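You operate a simulated robot arm through the tools that you are given. There is no shell and no other tool. Be economical: measure what you need, move in short steps, check, and stop when the job is done.

You run a simulated two-armed robot. Do the job below in one go: nothing can be reset, and whatever is moved stays where it is left.

Task
Take the cap off the jar that says "NEW" on the steel top of the small winder and lay it down there.

Only the result counts: the job must be done as asked and must still hold three seconds after the hand-in. Knocking over, shifting, dropping, spilling or breaking anything else fails it. A push-on lid holds only when it is set on centred and level and pressed home; a screw cap is set on level and turned clockwise until tight.

Robot
Two 7-joint arms with two-finger parallel grippers on one trunk, on a base that drives. Base frame: it is fixed to the floor where the robot stands at the start and does not move with it; the origin is under the middle of the robot, x ahead of it, y to its left, z up; the surface under the hand at the start is at about z = 950. Lengths are in mm, angles in degrees, forces in N, time in s.
The left shoulder is at the start at [70, 187, 1265], the right one opposite. With the tool pointing down near the work surface each hand reaches from about 320 to 800 mm from the robot's upright axis, wherever it stands, measured 20 degrees to its own side. Payload 3.91 kg a hand.
The tool frame of a hand sits at the grasp point between the pads (the TCP): z along the fingers, y along the line on which they close. The tips reach 30 mm beyond it. Largest opening 110 mm; finger width 20, thickness 10; the body of the gripper, 48 by 112 mm, starts 55 mm behind the TCP.
Orientation is that of the tool frame in the base frame, as [roll, pitch, yaw] about the fixed x, y, z axes, in that order (R = Rz(yaw) Ry(pitch) Rx(roll)). With the fingers straight down and closing along the base's y, the tool's x points along the base's -x, its y along +y and its z along -z.

Tools
- The arms move only by the tool arm_command. It takes "left_series", "right_series" or both (then of equal length, played together; a hand with none holds still); each is text: rows parted by semicolons, each of 7 numbers parted by spaces: the turn, a rotation vector about the tool's x, y, z in units of 6 degrees (1.0 is 6 degrees), then the shift along the tool's x, y, z in units of 30 mm (1.0 is 30 mm), then the opening, from 0 (shut) to 1 (fully open). In form: rx ry rz dx dy dz grip; .... A call has 1 to 8 rows; each row shifts and turns the commanded pose from where the row before left it, along the tool's axes as they then stand. A call with a number of a shift or a turn outside -1 to 1 is refused whole. Rows are played at 5 a second. More than 50 mm and 8.6 degrees between two rows, or a gripper value outside its range, and nothing of the call is played. A pose out of reach is approached as far as the arm can. The call stops where the force on the tool passes 40 N (or 10 N more than at its start, if that is more) or the arm is blocked; 0.2 s more then pass. Each finger travels about 72 mm/s and halts on what it meets, pressing with about 42 N; the grip force reading is that of the motor and also rises with nothing between the fingers. The clock runs only during rows and for 0.2 s after the last one: add rows that do not move to give the fingers time. It gives the time, the measured TCP pose, the force on the tool (base axes), the opening and the grip force at its end, in the units of the frame above (readings bear some noise), with the torque about the TCP (base axes, N m) and any sound that the robot's microphone picked up.
- Cameras (640 x 400 px; columns grow to the right, rows downward): "scene" is now at [135.4, -24.8, 1492.9]; the picture's right is [-0.29, -0.96, -0.00], its down [-0.56, 0.17, -0.81] and it looks along [0.78, -0.23, -0.58] (base axes); focal length 295 px, centre (320, 200). "left" rides on the left gripper at [72, -17, -103] in its tool frame; the picture's right is [0.23, 0.97, 0.00], its down [-0.76, 0.18, -0.62] and it looks along [-0.61, 0.14, 0.78] (tool axes); focal length 222 px, centre (320, 200). "right" rides on the right gripper at [72, 17, -103] in its tool frame; the picture's right is [-0.23, 0.97, 0.00], its down [-0.76, -0.18, -0.62] and it looks along [-0.61, -0.14, 0.78] (tool axes); focal length 222 px, centre (320, 200). There is no depth. A picture from a camera that has moved, and an enlarged one, comes with that camera's place and axes in the base frame and with its lens.
- capture(camera): a new picture of that camera. No time passes.
- lift_body(by): slides the trunk up (or, below 0, down) by that many mm; the arms and the scene camera ride with it, the base frame stays. It gives what a move gives, with no picture.
- roll_base(legs): drives the robot by 1 to 6 legs, each [ahead, turn to the left] in mm and degrees, along the robot's own axes; the way and the turn of a leg run together, so that a leg with both is an arc; at most 1500 mm and 180 degrees a leg. The arms and the cameras ride along, it lands a little off, and it stops where it bumps. It gives what a move gives.
- pan_tilt(pan, tilt): turns the head with the scene camera to pan (to the left, within 86 degrees either way) and tilt (down, from -29 to 69), counted from straight ahead of the robot. It gives what a move gives.
- inspect(camera, box): a new picture of the part [left, top, right, bottom] of that camera's present view, enlarged. No time passes.
- hand_in(): hands the job in; it is judged then, once.

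Work in short steps. Places have to be worked out from the pictures, the camera data and where the tool is seen: move nearer, look again, correct. Check each grasp and each placing, and mend what went wrong. You have 120 turns and 108 pictures in all, those below and enlarged ones among them. Open the grippers and draw the arms clear of the work before you hand the job in, unless the task says otherwise; then end with one line.

The tools are called as name(argument=value, ...) on one line, values as JSON. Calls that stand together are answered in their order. arm_command: Moves the arms, as the interface text tells. Its arguments: {"type":"object","properties":{"left_series":{"type":"string"},"right_series":{"type":"string"}},"required":[]} The other tools are called the same way: lift_body (by) slides the trunk up or down; roll_base (legs) drives the base; pan_tilt (pan, tilt) turns the head that bears the scene camera; capture (camera) takes a picture; inspect (camera, box) takes an enlarged picture of a part of a camera's view; hand_in () hands the job in.

At the start:

```text
time: 0.0
left_ee_pos: [456.5, -27.2, 1325.5]
left_tool_rot: [179.9, 0.1, -179.9]
left_wrist_force: [-0.5, -0.2, 0.1]
left_moment: [-0.03, 0.0, -0.01]
left_grip_width: 109.8
left_grip_force: 0.0
right_ee_pos: [461.0, -433.7, 1260.8]
right_tool_rot: [180.0, 0.1, -180.0]
right_wrist_force: [0.1, 0.5, 0.6]
right_moment: [0.02, 0.01, -0.01]
right_grip_width: 110.1
right_grip_force: 0.1
trunk travel left (down, up): [-775.0, 165.0]
robot x, y, heading: [0.9, -1.1, 0.1]
head pan, tilt: [-16.8, 35.6]
```

scene: 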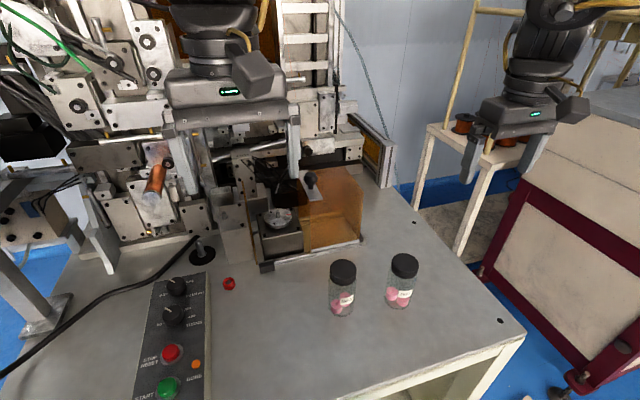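
right: 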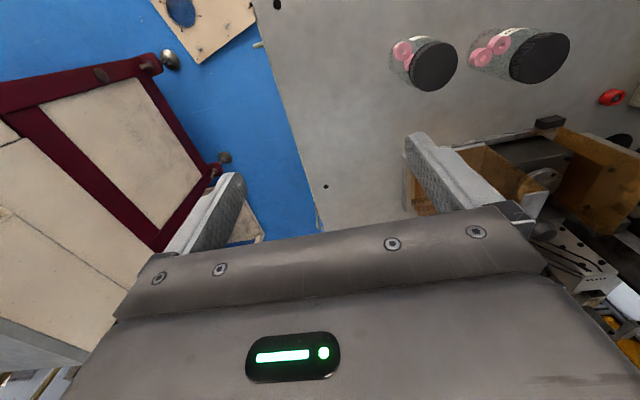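
left: 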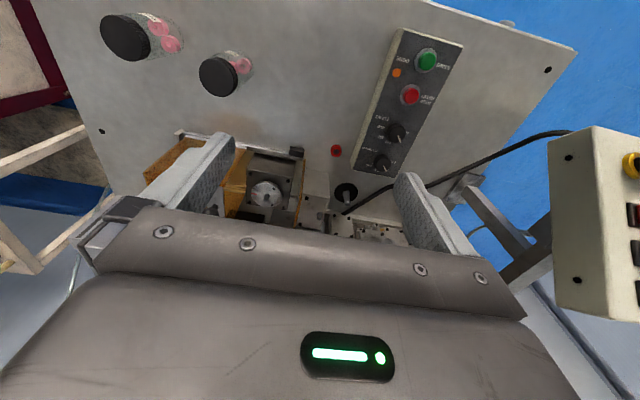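

Two jars stand on the steel top; I need to read the labels.

inspect(camera="scene", box=[310, 240, 440, 322])

inspect(camera="right", box=[370, 20, 590, 110])

```text
4.88 times, centred on (375, 281) of scene
camera zoom: at [135.4, -24.8, 1492.9], right [-0.29, -0.96, 0.0], down [-0.56, 0.17, -0.81], along [0.78, -0.23, -0.58], focal length 1439 px, centre (52, -195)
```

zoom: 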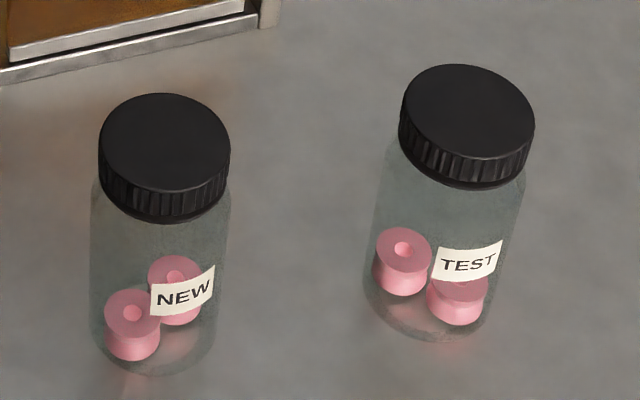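

```text
2.91 times, centred on (480, 65) of right
camera zoom: at [387.7, -417.8, 1364.6], right [0.23, 0.97, 0.0], down [0.76, -0.18, 0.62], along [0.61, -0.14, -0.78], focal length 646 px, centre (-146, 593)
```

zoom: 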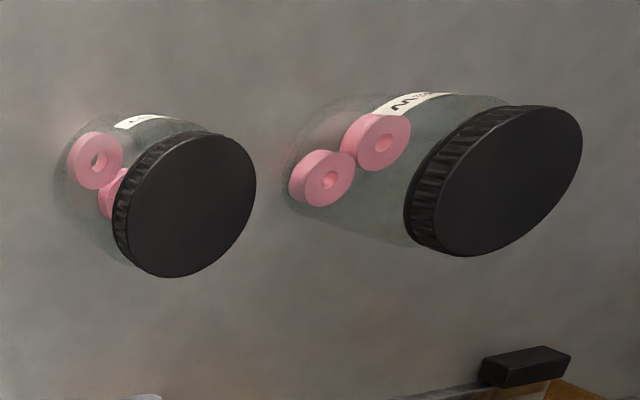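

The NEW jar has a ribbed (screw) cap. By triangulation its cap top is near (480, -170, 1065), and TEST is near (464, -293). I clear the left hand to the left and bring the right hand over at a height above the jars.

arm_command(left_series="0 0 0 0.6 1 0 1;0 0 0 0.6 1 0 1;0 0 0 0.6 1 0 1;0 0 0 0.6 1 0 1;0 0 0 0 1 0 1;0 0 0 0 0 0 1;0 0 0 0 0 0 1;0 0 0 0 0 0 1", right_series="0 0 0 0 1 0 1;0 0 0 0 1 0 1;0 0 0 0 1 0 1;0 0 0 0 1 0 1;0 0 0 0 1 0 1;0 0 0 0 1 0 1;0 0 0 0 1 0 1;0 0 0 0 1 0 1")

capture(camera="right")

capture(camera="scene")

```text
time: 1.8
left_ee_pos: [384.5, 126.3, 1325.2]
left_tool_rot: [179.9, 0.0, 179.9]
left_wrist_force: [0.4, 0.2, 0.0]
left_moment: [-0.01, 0.0, -0.02]
left_grip_width: 110.0
left_grip_force: 0.0
right_ee_pos: [442.5, -235.5, 1249.5]
right_tool_rot: [179.8, 0.1, 179.8]
right_wrist_force: [0.4, 0.1, -0.6]
right_moment: [0.0, -0.02, 0.01]
right_grip_width: 110.0
right_grip_force: 0.0
right hand out of reach, approached as far as the arm can: row 6, 7, 8
trunk travel left (down, up): [-775.0, 165.0]
robot x, y, heading: [1.8, 0.8, 0.0]
head pan, tilt: [-16.8, 35.6]
```

```text
102 pictures are left
camera right: at [368.8, -219.0, 1353.3], right [0.23, 0.97, 0.0], down [0.76, -0.18, 0.62], along [0.61, -0.14, -0.78], focal length 222 px, centre (320, 200)
```

right: 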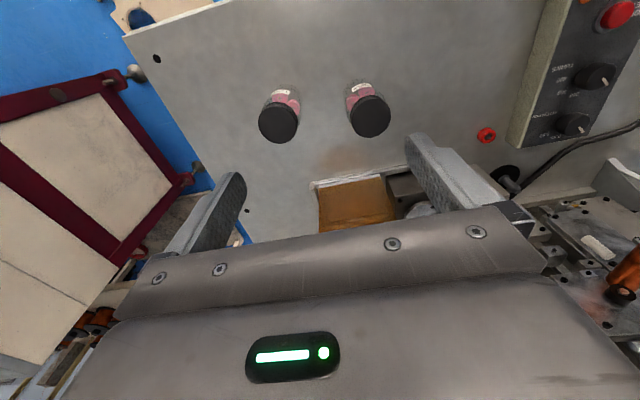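

```text
101 pictures are left
camera scene: at [135.2, -22.9, 1493.0], right [-0.29, -0.96, 0.0], down [-0.56, 0.17, -0.81], along [0.78, -0.24, -0.58], focal length 295 px, centre (320, 200)
```

scene: 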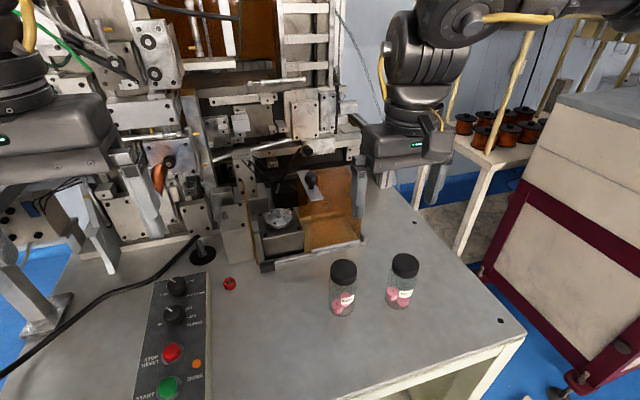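

The right arm hit its reach limit at this height; I raise the trunk so the hand works lower relative to the shoulder.

lift_body(by=100)

arm_command(right_series="0 0 0 0 0 1 1;0 0 0 0 0 1 1;0 0 0 0 0 1 1;0 0 0 0 0 1 1;0 0 0 -0.6 1 1 1;0 0 0 -0.6 1 1 1;0 0 0 0 0 0 1")

capture(camera="right")

```text
time: 3.1
left_ee_pos: [384.8, 124.6, 1425.3]
left_tool_rot: [-179.9, 0.0, 180.0]
left_wrist_force: [-0.3, -0.5, -0.2]
left_moment: [0.01, -0.02, 0.03]
left_grip_width: 110.2
left_grip_force: 0.1
right_ee_pos: [443.5, -236.5, 1349.3]
right_tool_rot: [179.8, 0.1, -179.9]
right_wrist_force: [-0.5, 1.9, 0.8]
right_moment: [0.0, 0.02, 0.03]
right_grip_width: 110.0
right_grip_force: 0.0
trunk travel left (down, up): [-875.0, 65.0]
robot x, y, heading: [-3.8, 4.5, -0.0]
head pan, tilt: [-16.8, 35.6]
```

```text
time: 4.7
left_ee_pos: [381.6, 121.2, 1426.9]
left_tool_rot: [179.9, 0.0, 180.0]
left_wrist_force: [-0.8, 0.6, -0.4]
left_moment: [0.01, -0.05, 0.0]
left_grip_width: 110.0
left_grip_force: 0.1
right_ee_pos: [470.1, -225.6, 1198.0]
right_tool_rot: [179.7, 0.3, 179.9]
right_wrist_force: [-0.4, 0.3, 0.1]
right_moment: [-0.01, 0.01, 0.0]
right_grip_width: 110.2
right_grip_force: 0.1
right hand out of reach, approached as far as the arm can: row 3, 4, 5, 6
trunk travel left (down, up): [-875.0, 65.0]
robot x, y, heading: [-0.8, 1.3, 0.0]
head pan, tilt: [-16.8, 35.6]
```

```text
100 pictures are left
camera right: at [395.9, -210.1, 1301.6], right [0.23, 0.97, 0.01], down [0.76, -0.18, 0.63], along [0.61, -0.14, -0.78], focal length 222 px, centre (320, 200)
```

right: 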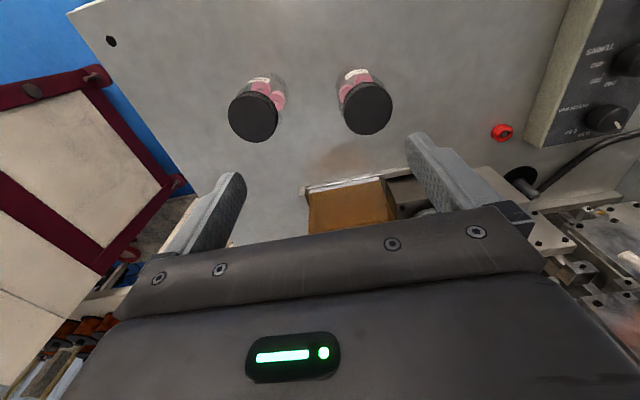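

The arm seems joint-limited; I test whether yawing the hand counter-clockwise frees it while moving towards +y.

arm_command(right_series="0 0 -1 0 0 0 1;0 0 -1 0 0 0 1;0 0 -1 0 0 0 1;0 0 -1 0 0 0 1;0 0 -1 0 0 0 1;0 0 0 0.5 0.83 0 1;0 0 0 0.5 0.83 0 1;0 0 0 0 0 0 1")

```text
time: 6.5
left_ee_pos: [385.4, 124.6, 1425.7]
left_tool_rot: [180.0, 0.1, -180.0]
left_wrist_force: [-0.2, 0.2, 0.2]
left_moment: [0.0, -0.03, -0.02]
left_grip_width: 110.2
left_grip_force: 0.0
right_ee_pos: [419.3, -206.9, 1197.2]
right_tool_rot: [179.7, 0.3, -150.0]
right_wrist_force: [-0.1, 0.7, 1.1]
right_moment: [-0.01, 0.03, 0.01]
right_grip_width: 110.1
right_grip_force: 0.0
right hand out of reach, approached as far as the arm can: row 6, 7
trunk travel left (down, up): [-875.0, 65.0]
robot x, y, heading: [-1.2, 4.6, 0.2]
head pan, tilt: [-16.8, 35.6]
```

Reach inward is limited, so I turn the base left a bit to put the jar further to the right arm's side, after pulling the left hand back.

arm_command(left_series="0 0 0 1 0 0 1;0 0 0 0.5 0 0 1;0 0 0 0 0 0 1")

roll_base(legs=[[0, 14]])

capture(camera="scene")

```text
time: 7.3
left_ee_pos: [341.7, 123.1, 1425.7]
left_tool_rot: [180.0, -0.1, 179.9]
left_wrist_force: [-0.3, -0.4, -0.3]
left_moment: [0.03, 0.03, -0.03]
left_grip_width: 110.2
left_grip_force: 0.1
right_ee_pos: [420.7, -207.8, 1197.9]
right_tool_rot: [179.8, 0.3, -150.0]
right_wrist_force: [-0.3, 0.3, 0.0]
right_moment: [-0.02, -0.02, -0.03]
right_grip_width: 110.1
right_grip_force: 0.1
trunk travel left (down, up): [-875.0, 65.0]
robot x, y, heading: [-3.7, 1.1, 0.1]
head pan, tilt: [-16.8, 35.6]
```

```text
time: 8.6
left_ee_pos: [301.2, 201.1, 1425.2]
left_tool_rot: [179.9, 0.0, -166.0]
left_wrist_force: [0.6, 0.2, -0.3]
left_moment: [-0.03, -0.03, 0.0]
left_grip_width: 109.9
left_grip_force: 0.1
right_ee_pos: [457.6, -101.6, 1197.9]
right_tool_rot: [179.7, 0.4, -136.1]
right_wrist_force: [-0.5, 0.5, 0.6]
right_moment: [0.0, 0.01, -0.02]
right_grip_width: 110.1
right_grip_force: 0.1
trunk travel left (down, up): [-875.0, 65.0]
robot x, y, heading: [-0.0, -1.9, 14.1]
head pan, tilt: [-16.8, 35.6]
```

```text
99 pictures are left
camera scene: at [138.5, 7.1, 1592.8], right [-0.05, -1.0, 0.0], down [-0.58, 0.03, -0.81], along [0.81, -0.04, -0.58], focal length 295 px, centre (320, 200)
```

scene: 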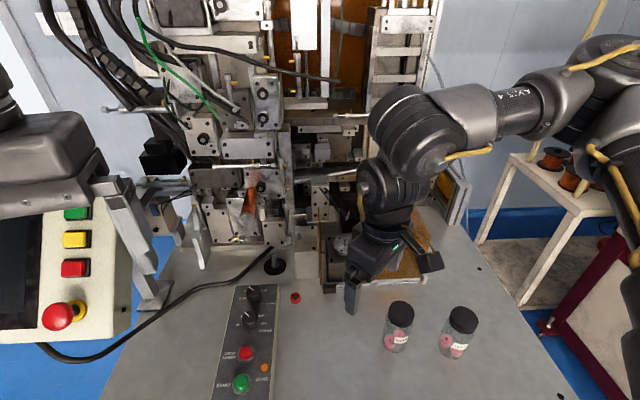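

The arm is freer now. I move over the NEW jar and pre-turn the hand clockwise.

arm_command(right_series="0 0 0 0.38 -0.71 0 1;0 0 0 0.38 -0.71 0 1;0 0 0 0.38 -0.71 0 1;0 0 1 0 0 0 1;0 0 1 0 0 0 1;0 0 1 0 0 0 1;0 0 1 0 0 0 1;0 0 1 0 0 0 1")

arm_command(right_series="0 0 1 0 0 0 1;0 0 1 0 0 0 1;0 0 1 0 0 0 1;0 0 1 0 0 0 1;0 0 1 0 0 0 1;0 0 1 0 0 0 1;0 0 1 0 0 0 1;0 0 1 0 0 0 1")

capture(camera="right")

capture(camera="scene")

```text
time: 10.4
left_ee_pos: [301.3, 202.1, 1426.6]
left_tool_rot: [-179.9, 0.1, -166.0]
left_wrist_force: [-0.2, -0.3, -0.5]
left_moment: [-0.01, 0.05, 0.01]
left_grip_width: 110.1
left_grip_force: 0.0
right_ee_pos: [476.5, -170.4, 1197.4]
right_tool_rot: [179.5, 0.2, -163.1]
right_wrist_force: [-0.6, 0.5, 0.3]
right_moment: [0.03, 0.0, -0.01]
right_grip_width: 110.0
right_grip_force: 0.0
right hand out of reach, approached as far as the arm can: row 8
trunk travel left (down, up): [-875.0, 65.0]
robot x, y, heading: [0.1, -0.8, 13.9]
head pan, tilt: [-16.8, 35.6]
```

```text
time: 12.2
left_ee_pos: [299.8, 203.0, 1426.6]
left_tool_rot: [-180.0, 0.1, -166.2]
left_wrist_force: [0.2, -0.4, 0.4]
left_moment: [0.02, 0.0, -0.02]
left_grip_width: 109.9
left_grip_force: 0.0
right_ee_pos: [476.1, -171.1, 1199.0]
right_tool_rot: [179.5, 0.1, -163.2]
right_wrist_force: [-0.1, -0.5, 0.2]
right_moment: [0.0, -0.01, 0.04]
right_grip_width: 110.2
right_grip_force: 0.0
right hand out of reach, approached as far as the arm can: row 1, 2, 3, 4, 5, 6, 7, 8
trunk travel left (down, up): [-875.0, 65.0]
robot x, y, heading: [1.6, -1.8, 14.0]
head pan, tilt: [-16.8, 35.6]
```

```text
98 pictures are left
camera right: at [400.7, -176.7, 1302.1], right [-0.06, 1.0, 0.01], down [0.78, 0.05, 0.62], along [0.62, 0.05, -0.78], focal length 222 px, centre (320, 200)
```

right: 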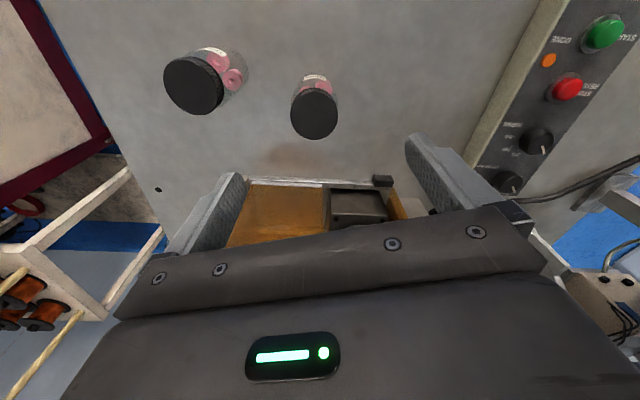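

```text
97 pictures are left
camera scene: at [137.6, 8.4, 1592.9], right [-0.05, -1.0, 0.0], down [-0.58, 0.03, -0.81], along [0.81, -0.04, -0.58], focal length 295 px, centre (320, 200)
```

scene: 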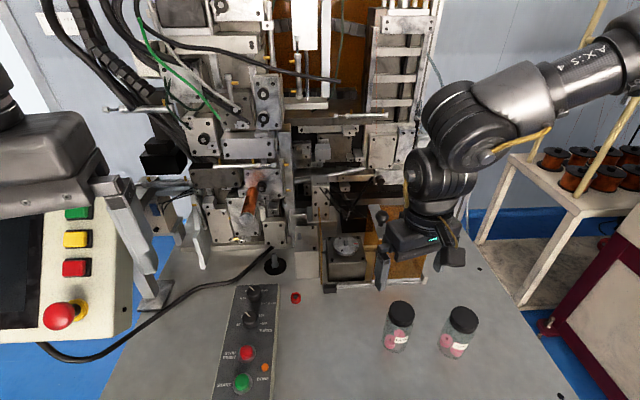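

The clockwise limit is yaw ≈ -163, a good start for counter-clockwise turning. I take two degrees of slack, lower to z≈1120 (tips above the cap) and look again.

arm_command(right_series="0 0 -0.5 0 0 1 1;0 0 0 0 0 1 1;0 0 0 0 0 0.5 1;0 0 0 0 0 0 1")

capture(camera="right")

capture(camera="scene")

```text
time: 13.2
left_ee_pos: [300.6, 202.4, 1427.1]
left_tool_rot: [180.0, 0.0, -166.1]
left_wrist_force: [-0.5, -0.1, 0.4]
left_moment: [0.0, -0.02, -0.04]
left_grip_width: 110.2
left_grip_force: 0.0
right_ee_pos: [476.5, -169.3, 1123.9]
right_tool_rot: [179.6, 0.2, -160.1]
right_wrist_force: [0.1, 0.5, -0.1]
right_moment: [0.01, 0.0, 0.03]
right_grip_width: 110.2
right_grip_force: 0.1
trunk travel left (down, up): [-875.0, 65.0]
robot x, y, heading: [-0.1, 3.2, 13.7]
head pan, tilt: [-16.8, 35.6]
```

```text
96 pictures are left
camera right: at [400.9, -179.7, 1228.3], right [-0.12, 0.99, 0.01], down [0.78, 0.09, 0.62], along [0.62, 0.08, -0.78], focal length 222 px, centre (320, 200)
```

right: 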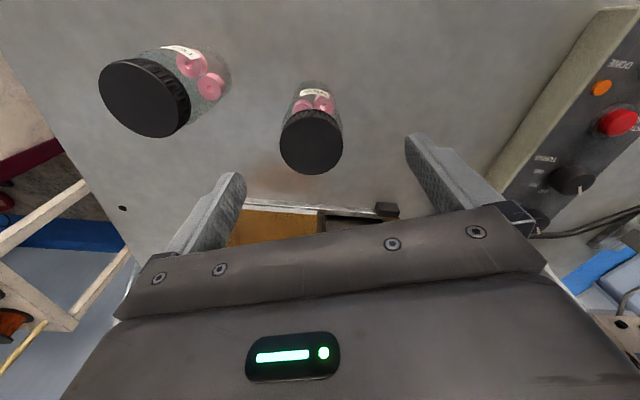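

```text
95 pictures are left
camera scene: at [136.9, 8.7, 1593.0], right [-0.05, -1.0, 0.0], down [-0.58, 0.03, -0.81], along [0.81, -0.04, -0.58], focal length 295 px, centre (320, 200)
```

scene: 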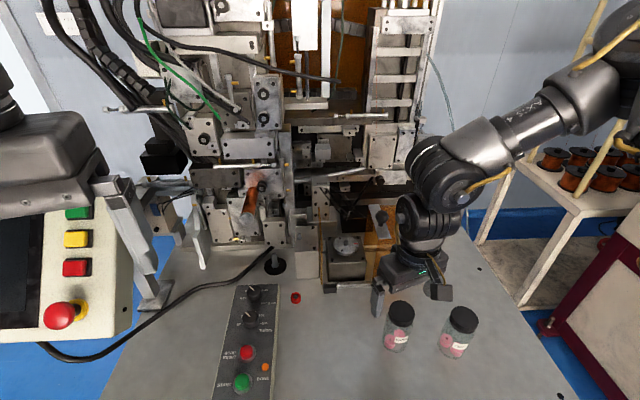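

By the right camera the cap centre is ~7 mm off along the tool's -y. I align, shut the fingers and probe the cap's top height softly from above.

arm_command(right_series="0 0 0 0.05 -0.23 0 0;0 0 0 0 0 0 0;0 0 0 0 0 0 0;0 0 0 0 0 0 0;0 0 0 0 0 0.3 0;0 0 0 0 0 0.2 0;0 0 0 0 0 0 0")

capture(camera="right")

inspect(camera="scene", box=[340, 220, 500, 370])

```text
time: 14.8
left_ee_pos: [301.4, 202.9, 1426.6]
left_tool_rot: [-179.9, -0.1, -166.1]
left_wrist_force: [0.9, -0.3, 0.0]
left_moment: [0.01, -0.02, -0.02]
left_grip_width: 110.0
left_grip_force: 0.0
right_ee_pos: [476.7, -176.9, 1109.2]
right_tool_rot: [179.6, 0.3, -160.0]
right_wrist_force: [0.8, 0.3, -0.3]
right_moment: [0.0, -0.01, 0.0]
right_grip_width: 0.0
right_grip_force: 38.4
trunk travel left (down, up): [-875.0, 65.0]
robot x, y, heading: [3.8, 0.6, 13.9]
head pan, tilt: [-16.8, 35.6]
```

```text
94 pictures are left
camera right: at [402.1, -187.2, 1212.3], right [-0.12, 0.99, 0.01], down [0.78, 0.09, 0.62], along [0.62, 0.08, -0.78], focal length 222 px, centre (320, 200)
```

right: 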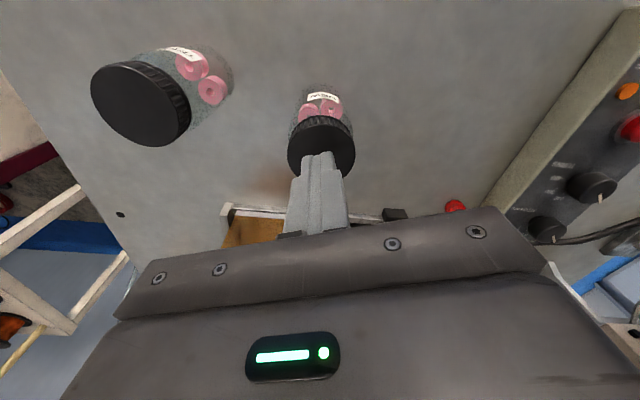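

```text
2.67 times, centred on (420, 295) of scene
camera zoom: at [137.4, 8.2, 1593.0], right [-0.05, -1.0, 0.0], down [-0.58, 0.03, -0.81], along [0.81, -0.04, -0.58], focal length 787 px, centre (53, -53)
```

zoom: 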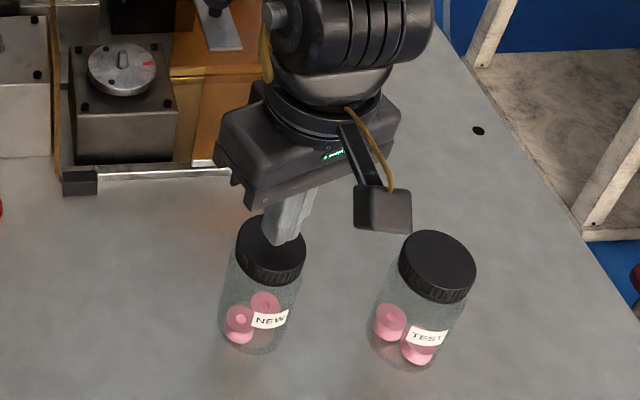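

The two views disagree slightly; I zoom both for a finer reading.

inspect(camera="scene", box=[385, 270, 435, 320])

inspect(camera="right", box=[270, 80, 370, 200])

```text
8.00 times, centred on (410, 295) of scene
camera zoom: at [137.4, 8.2, 1593.0], right [-0.05, -1.0, 0.0], down [-0.58, 0.03, -0.81], along [0.81, -0.04, -0.58], focal length 2361 px, centre (-400, -560)
```

zoom: 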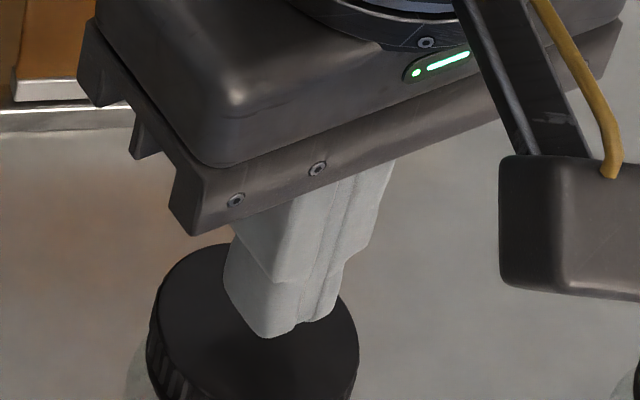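

```text
3.33 times, centred on (320, 140) of right
camera zoom: at [402.1, -187.2, 1212.3], right [-0.12, 0.99, 0.01], down [0.78, 0.09, 0.62], along [0.62, 0.08, -0.78], focal length 740 px, centre (320, 400)
```

zoom: 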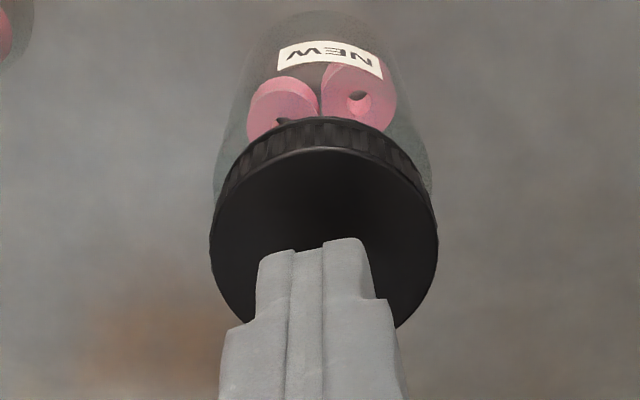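

The top is within ~0–14 mm below the tips. I probe in 2 mm steps.

arm_command(right_series="0 0 0 0 0.1 0 0;0 0 0 0 0 0.07 0;0 0 0 0 0 0.07 0;0 0 0 0 0 0.07 0;0 0 0 0 0 0 0")

```text
time: 16.0
left_ee_pos: [300.2, 202.5, 1426.2]
left_tool_rot: [-180.0, -0.1, -166.1]
left_wrist_force: [0.4, 0.6, 0.1]
left_moment: [0.03, 0.02, 0.0]
left_grip_width: 110.3
left_grip_force: 0.1
right_ee_pos: [476.6, -172.9, 1102.1]
right_tool_rot: [179.6, 0.1, -160.2]
right_wrist_force: [0.7, 0.0, -0.4]
right_moment: [0.0, -0.03, -0.01]
right_grip_width: 0.2
right_grip_force: 37.6
trunk travel left (down, up): [-875.0, 65.0]
robot x, y, heading: [0.7, -3.1, 13.8]
head pan, tilt: [-16.8, 35.6]
```

No contact yet at tip z≈1072; continue down.

arm_command(right_series="0 0 0 0 0 0.07 0;0 0 0 0 0 0.07 0;0 0 0 0 0 0.07 0;0 0 0 0 0 0 0")

```text
time: 17.0
left_ee_pos: [300.4, 203.6, 1425.8]
left_tool_rot: [-179.9, 0.1, -166.1]
left_wrist_force: [0.5, 0.2, 0.3]
left_moment: [0.0, 0.03, -0.03]
left_grip_width: 110.1
left_grip_force: 0.1
right_ee_pos: [476.6, -172.4, 1095.2]
right_tool_rot: [179.6, 0.3, -160.1]
right_wrist_force: [0.2, 0.6, 1.6]
right_moment: [-0.02, 0.0, -0.02]
right_grip_width: 0.2
right_grip_force: 38.1
trunk travel left (down, up): [-875.0, 65.0]
robot x, y, heading: [5.6, 2.4, 13.8]
head pan, tilt: [-16.8, 35.6]
```

arm_command(right_series="0 0 0 0 0 0.06 0;0 0 0 0 0 0 0")

inspect(camera="right", box=[270, 80, 370, 200])

inspect(camera="scene", box=[370, 280, 434, 320])

```text
time: 17.6
left_ee_pos: [299.3, 202.6, 1426.0]
left_tool_rot: [180.0, 0.0, -166.1]
left_wrist_force: [-0.4, 0.7, -0.9]
left_moment: [0.03, 0.02, -0.01]
left_grip_width: 109.9
left_grip_force: 0.0
right_ee_pos: [476.5, -172.2, 1094.3]
right_tool_rot: [179.7, 0.3, -160.0]
right_wrist_force: [2.2, 0.1, 15.6]
right_moment: [-0.03, -0.05, -0.01]
right_grip_width: 0.0
right_grip_force: 37.7
trunk travel left (down, up): [-875.0, 65.0]
robot x, y, heading: [1.0, -1.2, 13.7]
head pan, tilt: [-16.8, 35.6]
```

```text
3.33 times, centred on (320, 140) of right
camera zoom: at [400.0, -183.7, 1198.9], right [-0.12, 0.99, 0.01], down [0.77, 0.09, 0.63], along [0.62, 0.08, -0.78], focal length 740 px, centre (320, 400)
```

zoom: 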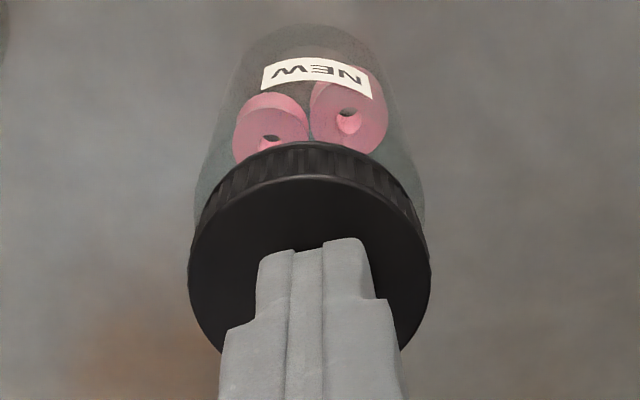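

```text
10.00 times, centred on (402, 300) of scene
camera zoom: at [136.2, 8.9, 1593.3], right [-0.05, -1.0, 0.0], down [-0.58, 0.03, -0.81], along [0.81, -0.04, -0.58], focal length 2951 px, centre (-500, -800)
```

zoom: 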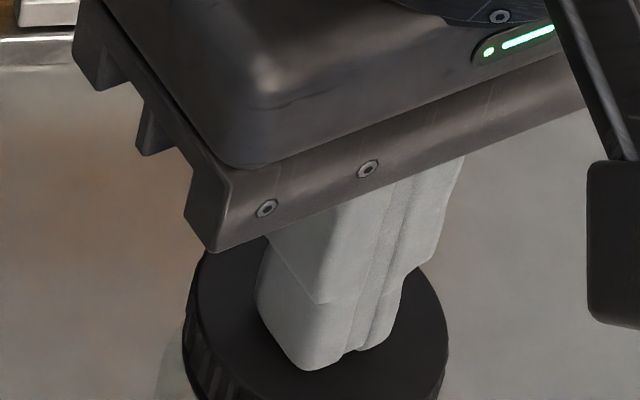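

Contact: the cap top is at z≈1065 and the hand is centred within ~3 mm. I rise, open, and descend to TCP z≈1080 so the tips cover only the cap's ~17 mm skirt.

arm_command(right_series="0 0 0 0 0 -0.7 0;0 0 0 -0.07 0 0 0.75;0 0 0 0 0 0 0.75;0 0 0 0 0 0 0.75;0 0 0 0 0 0 0.75;0 0 0 0 0 0.6 0.75;0 0 0 0 0 0.6 0.75;0 0 0 0 0 0 0.75")

capture(camera="right")

inspect(camera="scene", box=[362, 270, 442, 330])

```text
time: 19.4
left_ee_pos: [300.1, 203.3, 1425.5]
left_tool_rot: [-180.0, 0.0, -166.1]
left_wrist_force: [-0.9, -0.6, -0.2]
left_moment: [-0.02, 0.02, -0.05]
left_grip_width: 109.9
left_grip_force: 0.1
right_ee_pos: [477.9, -172.0, 1080.1]
right_tool_rot: [179.8, 0.2, -160.2]
right_wrist_force: [-0.7, 1.0, -1.0]
right_moment: [-0.01, -0.03, 0.0]
right_grip_width: 82.8
right_grip_force: 0.1
trunk travel left (down, up): [-875.0, 65.0]
robot x, y, heading: [-0.5, -1.8, 14.1]
head pan, tilt: [-16.8, 35.6]
```

```text
88 pictures are left
camera right: at [401.7, -182.7, 1182.4], right [-0.12, 0.99, 0.01], down [0.78, 0.09, 0.62], along [0.62, 0.08, -0.78], focal length 222 px, centre (320, 200)
```

right: 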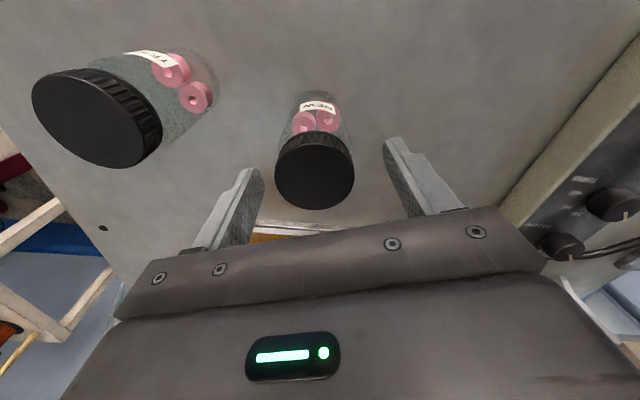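

```text
6.67 times, centred on (402, 300) of scene
camera zoom: at [136.7, 8.5, 1593.0], right [-0.05, -1.0, 0.0], down [-0.58, 0.03, -0.81], along [0.81, -0.04, -0.58], focal length 1967 px, centre (-227, -467)
```

zoom: 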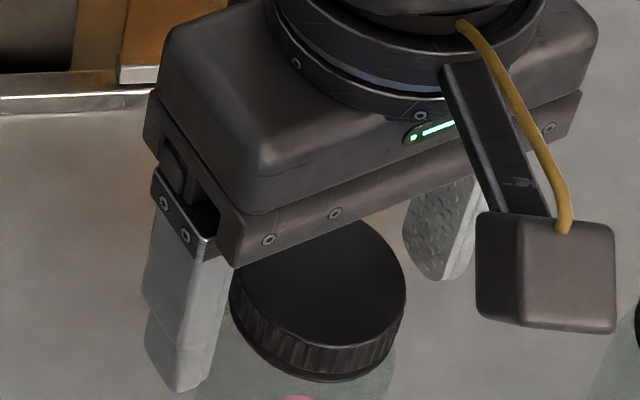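

Fingers straddle the cap well. I close on it.

arm_command(right_series="0 0 0 0 0 0 0.5;0 0 0 0 0 0 0.4;0 0 0 0 0 0 0.3;0 0 0 0 0 0 0.2;0 0 0 0 0 0 0.2")

inspect(camera="scene", box=[362, 270, 442, 330])

```text
time: 20.6
left_ee_pos: [300.5, 202.3, 1426.4]
left_tool_rot: [180.0, 0.0, -166.1]
left_wrist_force: [0.5, 0.0, -0.5]
left_moment: [-0.02, -0.02, -0.02]
left_grip_width: 110.2
left_grip_force: 0.0
right_ee_pos: [476.9, -171.7, 1078.2]
right_tool_rot: [179.6, 0.3, -160.0]
right_wrist_force: [0.0, 1.0, 0.1]
right_moment: [0.01, 0.03, 0.01]
right_grip_width: 47.0
right_grip_force: 42.3
trunk travel left (down, up): [-875.0, 65.0]
robot x, y, heading: [-2.4, -2.8, 13.9]
head pan, tilt: [-16.8, 35.6]
```

```text
6.67 times, centred on (402, 300) of scene
camera zoom: at [137.5, 8.4, 1592.9], right [-0.05, -1.0, 0.0], down [-0.58, 0.03, -0.81], along [0.81, -0.04, -0.58], focal length 1967 px, centre (-227, -467)
```

zoom: 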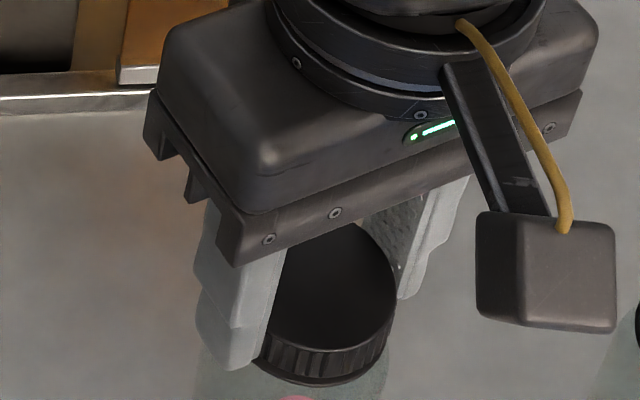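

Grip on the cap is firm (47 mm). I twist 18° counter-clockwise and see whether the torque breaks it or the jar spins along.

inspect(camera="scene", box=[362, 290, 442, 360])

arm_command(right_series="0 0 -0.5 0 0 0.03 0.2;0 0 -0.5 0 0 0 0.2;0 0 -0.5 0 0 0 0.2;0 0 -0.5 0 0 0 0.2;0 0 -0.5 0 0 0 0.2;0 0 -0.5 0 0 0 0.2")

inspect(camera="scene", box=[362, 290, 442, 360])

```text
5.71 times, centred on (402, 325) of scene
camera zoom: at [137.5, 8.4, 1592.9], right [-0.05, -1.0, 0.0], down [-0.58, 0.03, -0.81], along [0.81, -0.04, -0.58], focal length 1686 px, centre (-149, -514)
```

zoom: 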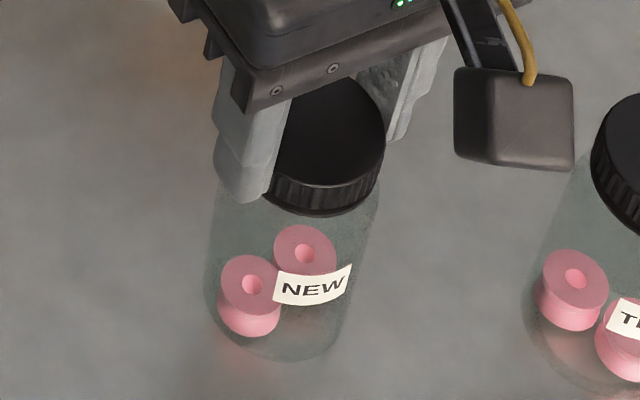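

```text
time: 22.0
left_ee_pos: [300.0, 201.3, 1426.1]
left_tool_rot: [-180.0, 0.1, -166.1]
left_wrist_force: [0.1, 0.2, -0.1]
left_moment: [0.0, -0.01, 0.03]
left_grip_width: 110.3
left_grip_force: 0.1
right_ee_pos: [477.9, -173.2, 1078.5]
right_tool_rot: [179.7, 0.2, -142.2]
right_wrist_force: [0.9, 0.9, -0.1]
right_moment: [0.12, -0.03, -0.04]
right_grip_width: 47.0
right_grip_force: 42.6
trunk travel left (down, up): [-875.0, 65.0]
robot x, y, heading: [-1.3, 3.8, 13.8]
head pan, tilt: [-16.8, 35.6]
```

```text
5.71 times, centred on (402, 325) of scene
camera zoom: at [137.7, 8.5, 1592.9], right [-0.05, -1.0, 0.0], down [-0.58, 0.03, -0.81], along [0.81, -0.04, -0.58], focal length 1686 px, centre (-149, -514)
```

zoom: 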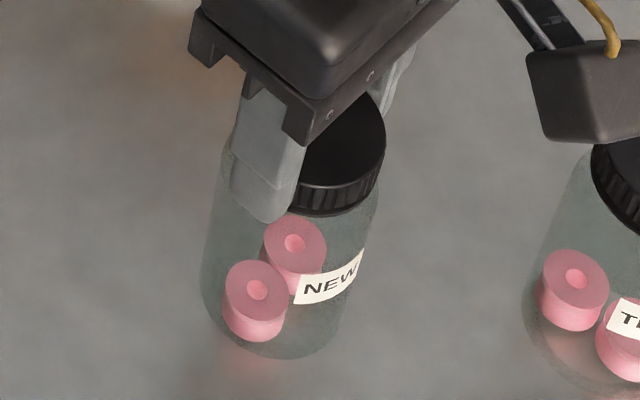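

The jar spins along freely. I'll press down ~20–25 N to use table friction and twist again; otherwise I'll have to hold it with the left hand.

arm_command(right_series="0 0 0 0 0 0.05 0.2;0 0 0 0 0 0.02 0.2;0 0 0 0 0 0 0.2")

```text
time: 22.8
left_ee_pos: [298.9, 201.9, 1428.0]
left_tool_rot: [180.0, 0.1, -166.2]
left_wrist_force: [0.1, 0.6, -0.4]
left_moment: [-0.02, 0.01, 0.0]
left_grip_width: 110.0
left_grip_force: 0.1
right_ee_pos: [477.4, -171.9, 1077.7]
right_tool_rot: [179.7, 0.3, -142.2]
right_wrist_force: [3.6, -3.7, 22.2]
right_moment: [-0.17, -0.23, -0.04]
right_grip_width: 47.0
right_grip_force: 41.7
trunk travel left (down, up): [-875.0, 65.0]
robot x, y, heading: [-0.7, 0.6, 14.0]
head pan, tilt: [-16.8, 35.6]
```

Pressing with 22 N; now twist another 18° and watch the label.

arm_command(right_series="0 0 -0.5 0 0 0.02 0.2;0 0 -0.5 0 0 0 0.2;0 0 -0.5 0 0 0 0.2;0 0 -0.5 0 0 0 0.2;0 0 -0.5 0 0 0 0.2;0 0 -0.5 0 0 0 0.2")

inspect(camera="scene", box=[362, 290, 442, 360])

```text
time: 24.2
left_ee_pos: [298.2, 204.0, 1425.2]
left_tool_rot: [-179.9, 0.0, -166.1]
left_wrist_force: [-0.1, -0.4, 0.3]
left_moment: [0.01, 0.01, -0.02]
left_grip_width: 110.1
left_grip_force: 0.0
right_ee_pos: [477.1, -170.9, 1077.3]
right_tool_rot: [179.9, 0.5, -123.9]
right_wrist_force: [6.5, 4.0, 32.0]
right_moment: [0.59, -0.36, -0.07]
right_grip_width: 47.0
right_grip_force: 41.4
trunk travel left (down, up): [-875.0, 65.0]
robot x, y, heading: [0.8, -0.2, 13.9]
head pan, tilt: [-16.8, 35.6]
```

```text
5.71 times, centred on (402, 325) of scene
camera zoom: at [135.3, 11.0, 1593.1], right [-0.05, -1.0, 0.0], down [-0.58, 0.03, -0.81], along [0.81, -0.04, -0.58], focal length 1686 px, centre (-149, -514)
```

zoom: 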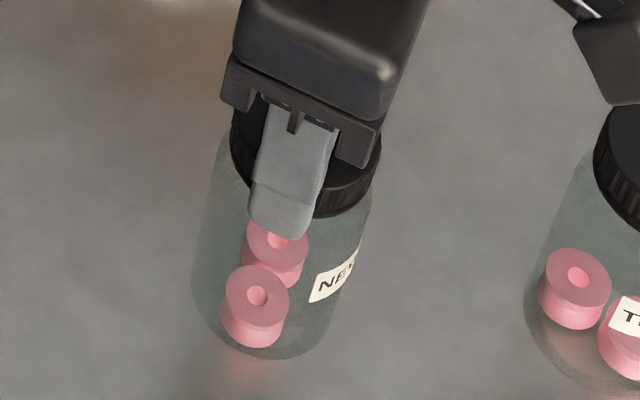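

Table friction is far too small (cap torque exceeds it), so the left hand must hold the jar. I unload the right hand and turn it back clockwise (jar spins with it) while yawing the left hand clockwise for a tilted side approach.

arm_command(right_series="0 0 0 0 0 -0.09 0.2;0 0 1 0 0 0 0.2;0 0 1 0 0 0 0.2;0 0 1 0 0 0 0.2;0 0 1 0 0 0 0.2;0 0 1 0 0 0 0.2;0 0 0.9 0 0 0 0.2;0 0 0 0 0 0 0.2", left_series="0 0 1 0 0 0 1;0 0 1 0 0 0 1;0 0 1 0 0 0 1;0 0 1 0 0 0 1;0 0 1 0 0 0 1;0 0 1 0 0 0 1;0 0 1 0 0 0 1;0 0 1 0 0 0 1")

capture(camera="scene")

```text
time: 26.0
left_ee_pos: [198.3, 131.2, 1421.7]
left_tool_rot: [-179.8, 0.3, 152.3]
left_wrist_force: [-0.5, 0.3, 0.0]
left_moment: [-0.01, -0.02, -0.02]
left_grip_width: 110.1
left_grip_force: 0.0
left hand out of reach, approached as far as the arm can: row 3, 4, 5, 6, 7, 8
right_ee_pos: [478.0, -172.2, 1079.9]
right_tool_rot: [179.8, 0.2, -159.7]
right_wrist_force: [-1.1, 0.1, -1.0]
right_moment: [0.0, 0.04, 0.0]
right_grip_width: 47.1
right_grip_force: 41.8
trunk travel left (down, up): [-875.0, 65.0]
robot x, y, heading: [0.6, 1.0, 13.9]
head pan, tilt: [-16.8, 35.6]
```

```text
82 pictures are left
camera scene: at [136.6, 9.3, 1593.0], right [-0.05, -1.0, 0.0], down [-0.58, 0.03, -0.81], along [0.81, -0.04, -0.58], focal length 295 px, centre (320, 200)
```

scene: 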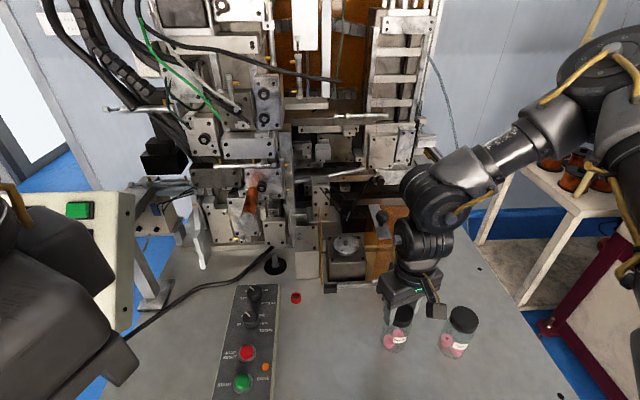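

The left arm drifted to a limit near the body. I bring it forward, right and down towards a staging point about (350,-105) behind the jar.

arm_command(left_series="0 0 0 -1 -0.57 0.9 1;0 0 0 -1 -0.57 0.9 1;0 0 0 -1 -0.57 0.9 1;0 0 0 -1 -0.57 0.9 1;0 0 0 -1 -0.57 0.9 1;0 0 0 -1 -0.57 0.9 1;0 0 0 0 0 0.9 1;0 0 0 0 0 0 1")

capture(camera="scene")

```text
time: 27.8
left_ee_pos: [322.2, -41.3, 1250.4]
left_tool_rot: [-178.5, 2.1, 153.8]
left_wrist_force: [-0.1, 0.3, 0.0]
left_moment: [-0.02, 0.03, 0.0]
left_grip_width: 109.9
left_grip_force: 0.1
right_ee_pos: [479.7, -172.8, 1078.1]
right_tool_rot: [179.5, 0.4, -159.5]
right_wrist_force: [-0.2, 0.6, -0.9]
right_moment: [-0.01, -0.01, 0.0]
right_grip_width: 47.1
right_grip_force: 41.9
trunk travel left (down, up): [-875.0, 65.0]
robot x, y, heading: [-1.7, 1.1, 13.7]
head pan, tilt: [-16.8, 35.6]
```

```text
81 pictures are left
camera scene: at [137.7, 8.3, 1592.9], right [-0.05, -1.0, 0.0], down [-0.58, 0.03, -0.81], along [0.81, -0.04, -0.58], focal length 295 px, centre (320, 200)
```

scene: 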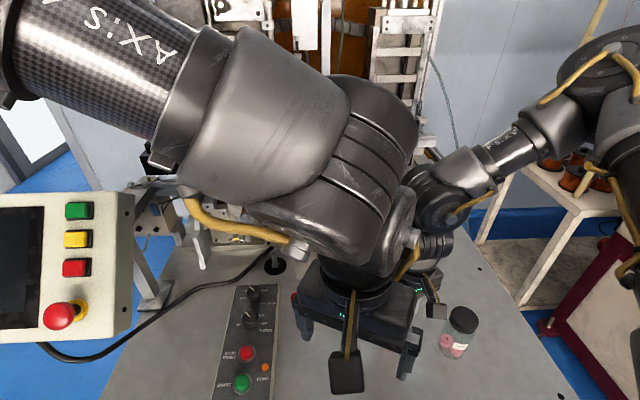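

Now I pitch the left hand so that its fingers point forward-down, camera underneath.

arm_command(left_series="0 -1 0 0 0 0 1;0 -1 0 0 0 0 1;0 -1 0 0 0 0 1;0 -1 0 0 0 0 1;0 -1 0 0 0 0 1;0 0 0 0 0 0 1")

capture(camera="scene")

```text
time: 29.2
left_ee_pos: [317.8, -42.0, 1241.5]
left_tool_rot: [-178.4, 30.7, 154.2]
left_wrist_force: [-0.4, 0.1, -0.1]
left_moment: [0.0, -0.01, 0.04]
left_grip_width: 110.0
left_grip_force: 0.1
right_ee_pos: [477.8, -174.1, 1077.9]
right_tool_rot: [179.5, 0.2, -159.5]
right_wrist_force: [0.4, 0.5, -1.4]
right_moment: [0.0, -0.01, 0.02]
right_grip_width: 47.2
right_grip_force: 42.3
trunk travel left (down, up): [-875.0, 65.0]
robot x, y, heading: [1.7, -2.4, 14.0]
head pan, tilt: [-16.8, 35.6]
```

```text
80 pictures are left
camera scene: at [137.6, 7.7, 1592.9], right [-0.05, -1.0, 0.0], down [-0.58, 0.03, -0.81], along [0.81, -0.04, -0.58], focal length 295 px, centre (320, 200)
```

scene: 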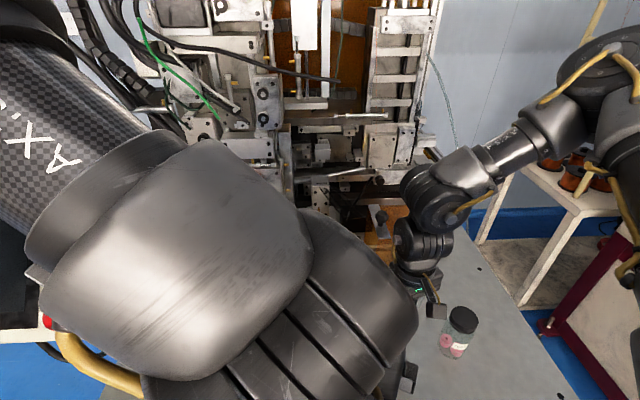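

Works. Next I shift to the staging point and pitch further to ~48°.

arm_command(left_series="0 0 0 0.15 -0.31 0.97 1;0 0 0 0.15 -0.31 0.97 1;0 0 0 0.15 -0.31 0.97 1;0 0 0 0.15 -0.31 0.97 1;0 0 0 0.15 -0.31 0.97 1;0 -1 0 0 0 0 1;0 -1 0 0 0 0 1;0 -1 0 0 0 0 1")

capture(camera="left")

capture(camera="right")

capture(camera="scene")

```text
time: 31.0
left_ee_pos: [386.5, -59.4, 1121.8]
left_tool_rot: [-179.7, 48.0, 152.2]
left_wrist_force: [0.4, 0.3, -0.1]
left_moment: [0.0, 0.01, 0.02]
left_grip_width: 110.1
left_grip_force: 0.0
left hand out of reach, approached as far as the arm can: row 2, 3, 4, 5, 6, 7, 8
right_ee_pos: [478.2, -172.5, 1077.2]
right_tool_rot: [179.5, 0.1, -159.6]
right_wrist_force: [0.5, -0.2, -1.1]
right_moment: [0.0, 0.01, 0.01]
right_grip_width: 47.1
right_grip_force: 42.0
trunk travel left (down, up): [-875.0, 65.0]
robot x, y, heading: [-0.0, 0.8, 13.9]
head pan, tilt: [-16.8, 35.6]
```

```text
79 pictures are left
camera left: at [267.4, -15.5, 1136.5], right [0.32, 0.93, -0.17], down [0.13, 0.14, 0.98], along [0.94, -0.34, -0.07], focal length 222 px, centre (320, 200)
```

left: 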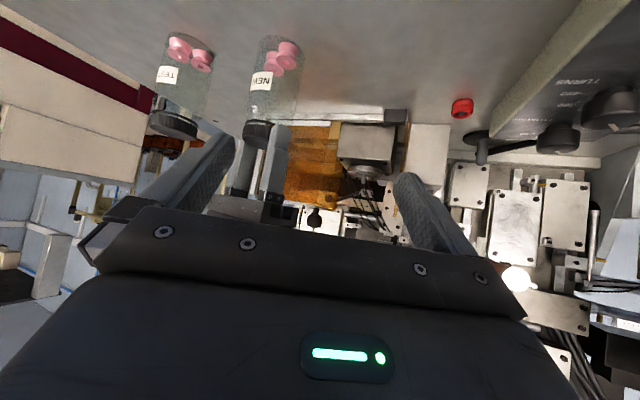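

```text
78 pictures are left
camera right: at [404.1, -184.3, 1181.1], right [-0.13, 0.99, 0.01], down [0.78, 0.1, 0.62], along [0.62, 0.08, -0.78], focal length 222 px, centre (320, 200)
```

right: 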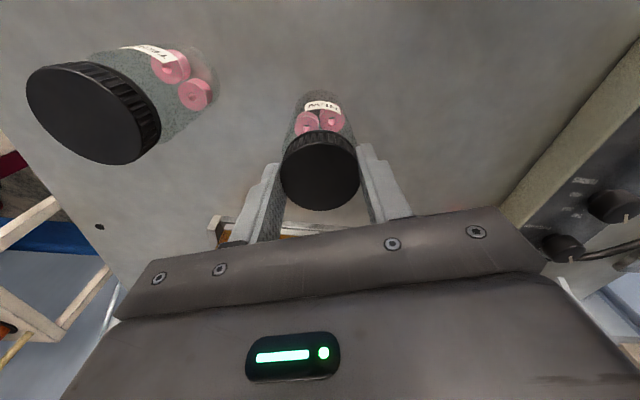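

```text
77 pictures are left
camera scene: at [139.1, 7.8, 1592.8], right [-0.05, -1.0, 0.0], down [-0.58, 0.03, -0.81], along [0.81, -0.04, -0.58], focal length 295 px, centre (320, 200)
```

scene: 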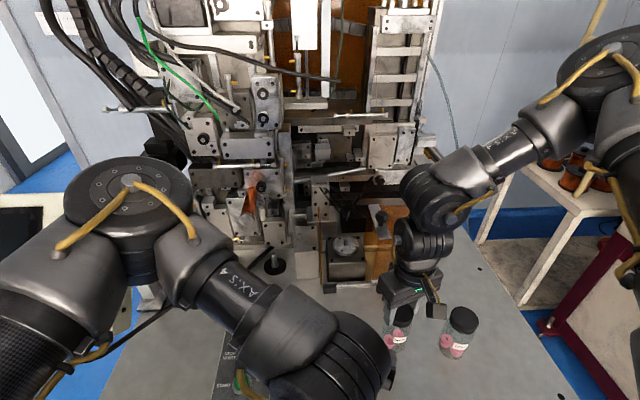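

A nearly straight run is left: lateral -57 mm, then ~180 mm along the left tool axis. I do the lateral shift first with a little advance.

arm_command(left_series="0 0 0 0 -0.48 0.5 1;0 0 0 0 -0.48 0.5 1;0 0 0 0 -0.48 0.5 1;0 0 0 0 -0.46 0.5 1;0 0 0 0 0 0 1")

capture(camera="left")

```text
time: 32.2
left_ee_pos: [398.7, -86.7, 1101.5]
left_tool_rot: [-179.6, 48.1, 152.4]
left_wrist_force: [-0.2, -0.3, 0.8]
left_moment: [0.01, -0.02, 0.0]
left_grip_width: 109.8
left_grip_force: 0.1
left hand out of reach, approached as far as the arm can: row 1, 2, 3, 4
right_ee_pos: [479.1, -173.1, 1077.5]
right_tool_rot: [179.7, 0.1, -159.5]
right_wrist_force: [0.4, 0.7, -1.7]
right_moment: [0.04, 0.01, 0.02]
right_grip_width: 47.0
right_grip_force: 42.0
trunk travel left (down, up): [-875.0, 65.0]
robot x, y, heading: [-0.0, -1.4, 13.8]
head pan, tilt: [-16.8, 35.6]
```

```text
76 pictures are left
camera left: at [278.9, -42.8, 1117.0], right [0.32, 0.93, -0.17], down [0.12, 0.14, 0.98], along [0.94, -0.34, -0.07], focal length 222 px, centre (320, 200)
```

left: 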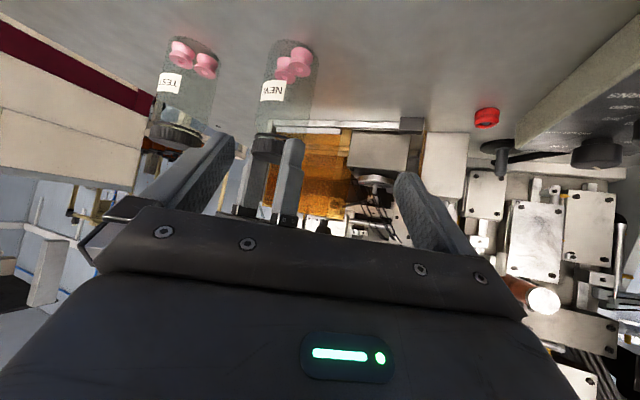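

Progress is being limited by some joint. I test whether yawing the left hand counter-clockwise about the vertical frees it.

arm_command(left_series="-0.74 0 -0.67 0 0 0 1;-0.74 0 -0.67 0 0 0 1;0 0 0 0 0 0.5 1;0 0 0 0 0 0.5 1;0 0 0 0 0 0 1")

```text
time: 33.4
left_ee_pos: [461.8, -64.4, 1077.5]
left_tool_rot: [-179.8, 48.1, 164.4]
left_wrist_force: [0.4, 0.1, 0.4]
left_moment: [0.01, -0.01, 0.0]
left_grip_width: 110.2
left_grip_force: 0.0
left hand out of reach, approached as far as the arm can: row 1, 2, 4
right_ee_pos: [478.3, -174.1, 1077.1]
right_tool_rot: [179.7, 0.2, -159.4]
right_wrist_force: [-0.5, 0.8, -0.6]
right_moment: [0.04, 0.0, 0.0]
right_grip_width: 47.3
right_grip_force: 42.5
trunk travel left (down, up): [-875.0, 65.0]
robot x, y, heading: [-1.6, 4.2, 13.7]
head pan, tilt: [-16.8, 35.6]
```

The limit looks like shoulder azimuth (~55° inward). Backing the robot ~150 mm will narrow that angle. First I release the cap, raise the right hand and retract the left.

arm_command(right_series="0 0 0 0 0 0 0.75;0 0 0 0 0 0 0.75;0 0 0 0 0 0 0.75;0 0 0 0 0 -1 0.75;0 0 0 0 0 -1 0.75;0 0 0 0 0 -1 0.75;0 0 0 0 0 -0.5 0.75;0 0 0 0 0 0 0.75", left_series="0 0 0 0 0 -1 1;0 0 0 0 0 -1 1;0 0 0 0 0 -1 1;0 0 0 0 0 0 1;0 0 0 0 0 0 1;0 0 0 0 0 0 1;0 0 0 0 0 0 1;0 0 0 0 0 0 1")

roll_base(legs=[[-150, 0]])

capture(camera="scene")

```text
time: 35.2
left_ee_pos: [422.0, -31.4, 1141.0]
left_tool_rot: [-179.6, 47.9, 164.2]
left_wrist_force: [-1.0, 0.2, -0.5]
left_moment: [0.0, 0.02, 0.01]
left_grip_width: 110.2
left_grip_force: 0.0
left hand out of reach, approached as far as the arm can: row 2, 3
right_ee_pos: [478.2, -174.4, 1184.0]
right_tool_rot: [179.6, 0.2, -159.6]
right_wrist_force: [0.7, 0.3, 0.2]
right_moment: [-0.03, 0.01, -0.02]
right_grip_width: 82.7
right_grip_force: 0.1
trunk travel left (down, up): [-875.0, 65.0]
robot x, y, heading: [1.7, -1.2, 13.9]
head pan, tilt: [-16.8, 35.6]
```

```text
time: 36.6
left_ee_pos: [274.6, -67.1, 1140.6]
left_tool_rot: [-179.5, 47.8, 164.3]
left_wrist_force: [0.7, 0.3, -0.3]
left_moment: [-0.03, 0.01, 0.0]
left_grip_width: 110.1
left_grip_force: 0.0
right_ee_pos: [332.7, -209.5, 1183.2]
right_tool_rot: [179.6, 0.0, -159.5]
right_wrist_force: [0.4, -0.9, 0.8]
right_moment: [0.03, 0.01, 0.0]
right_grip_width: 82.5
right_grip_force: 0.0
trunk travel left (down, up): [-875.0, 65.0]
robot x, y, heading: [-147.0, -38.8, 13.6]
head pan, tilt: [-16.8, 35.6]
```

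```text
75 pictures are left
camera scene: at [-8.2, -27.8, 1592.6], right [-0.05, -1.0, 0.0], down [-0.58, 0.03, -0.81], along [0.81, -0.04, -0.58], focal length 295 px, centre (320, 200)
```

scene: 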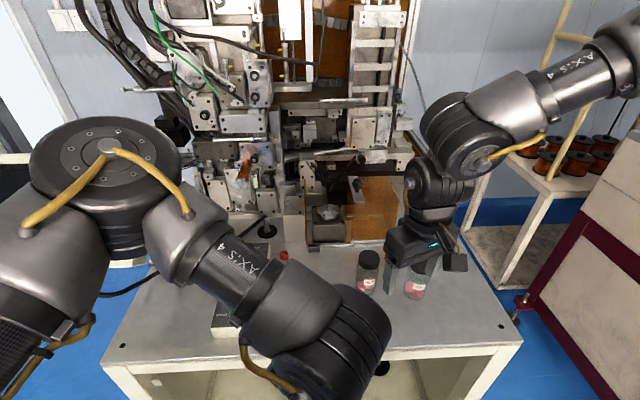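

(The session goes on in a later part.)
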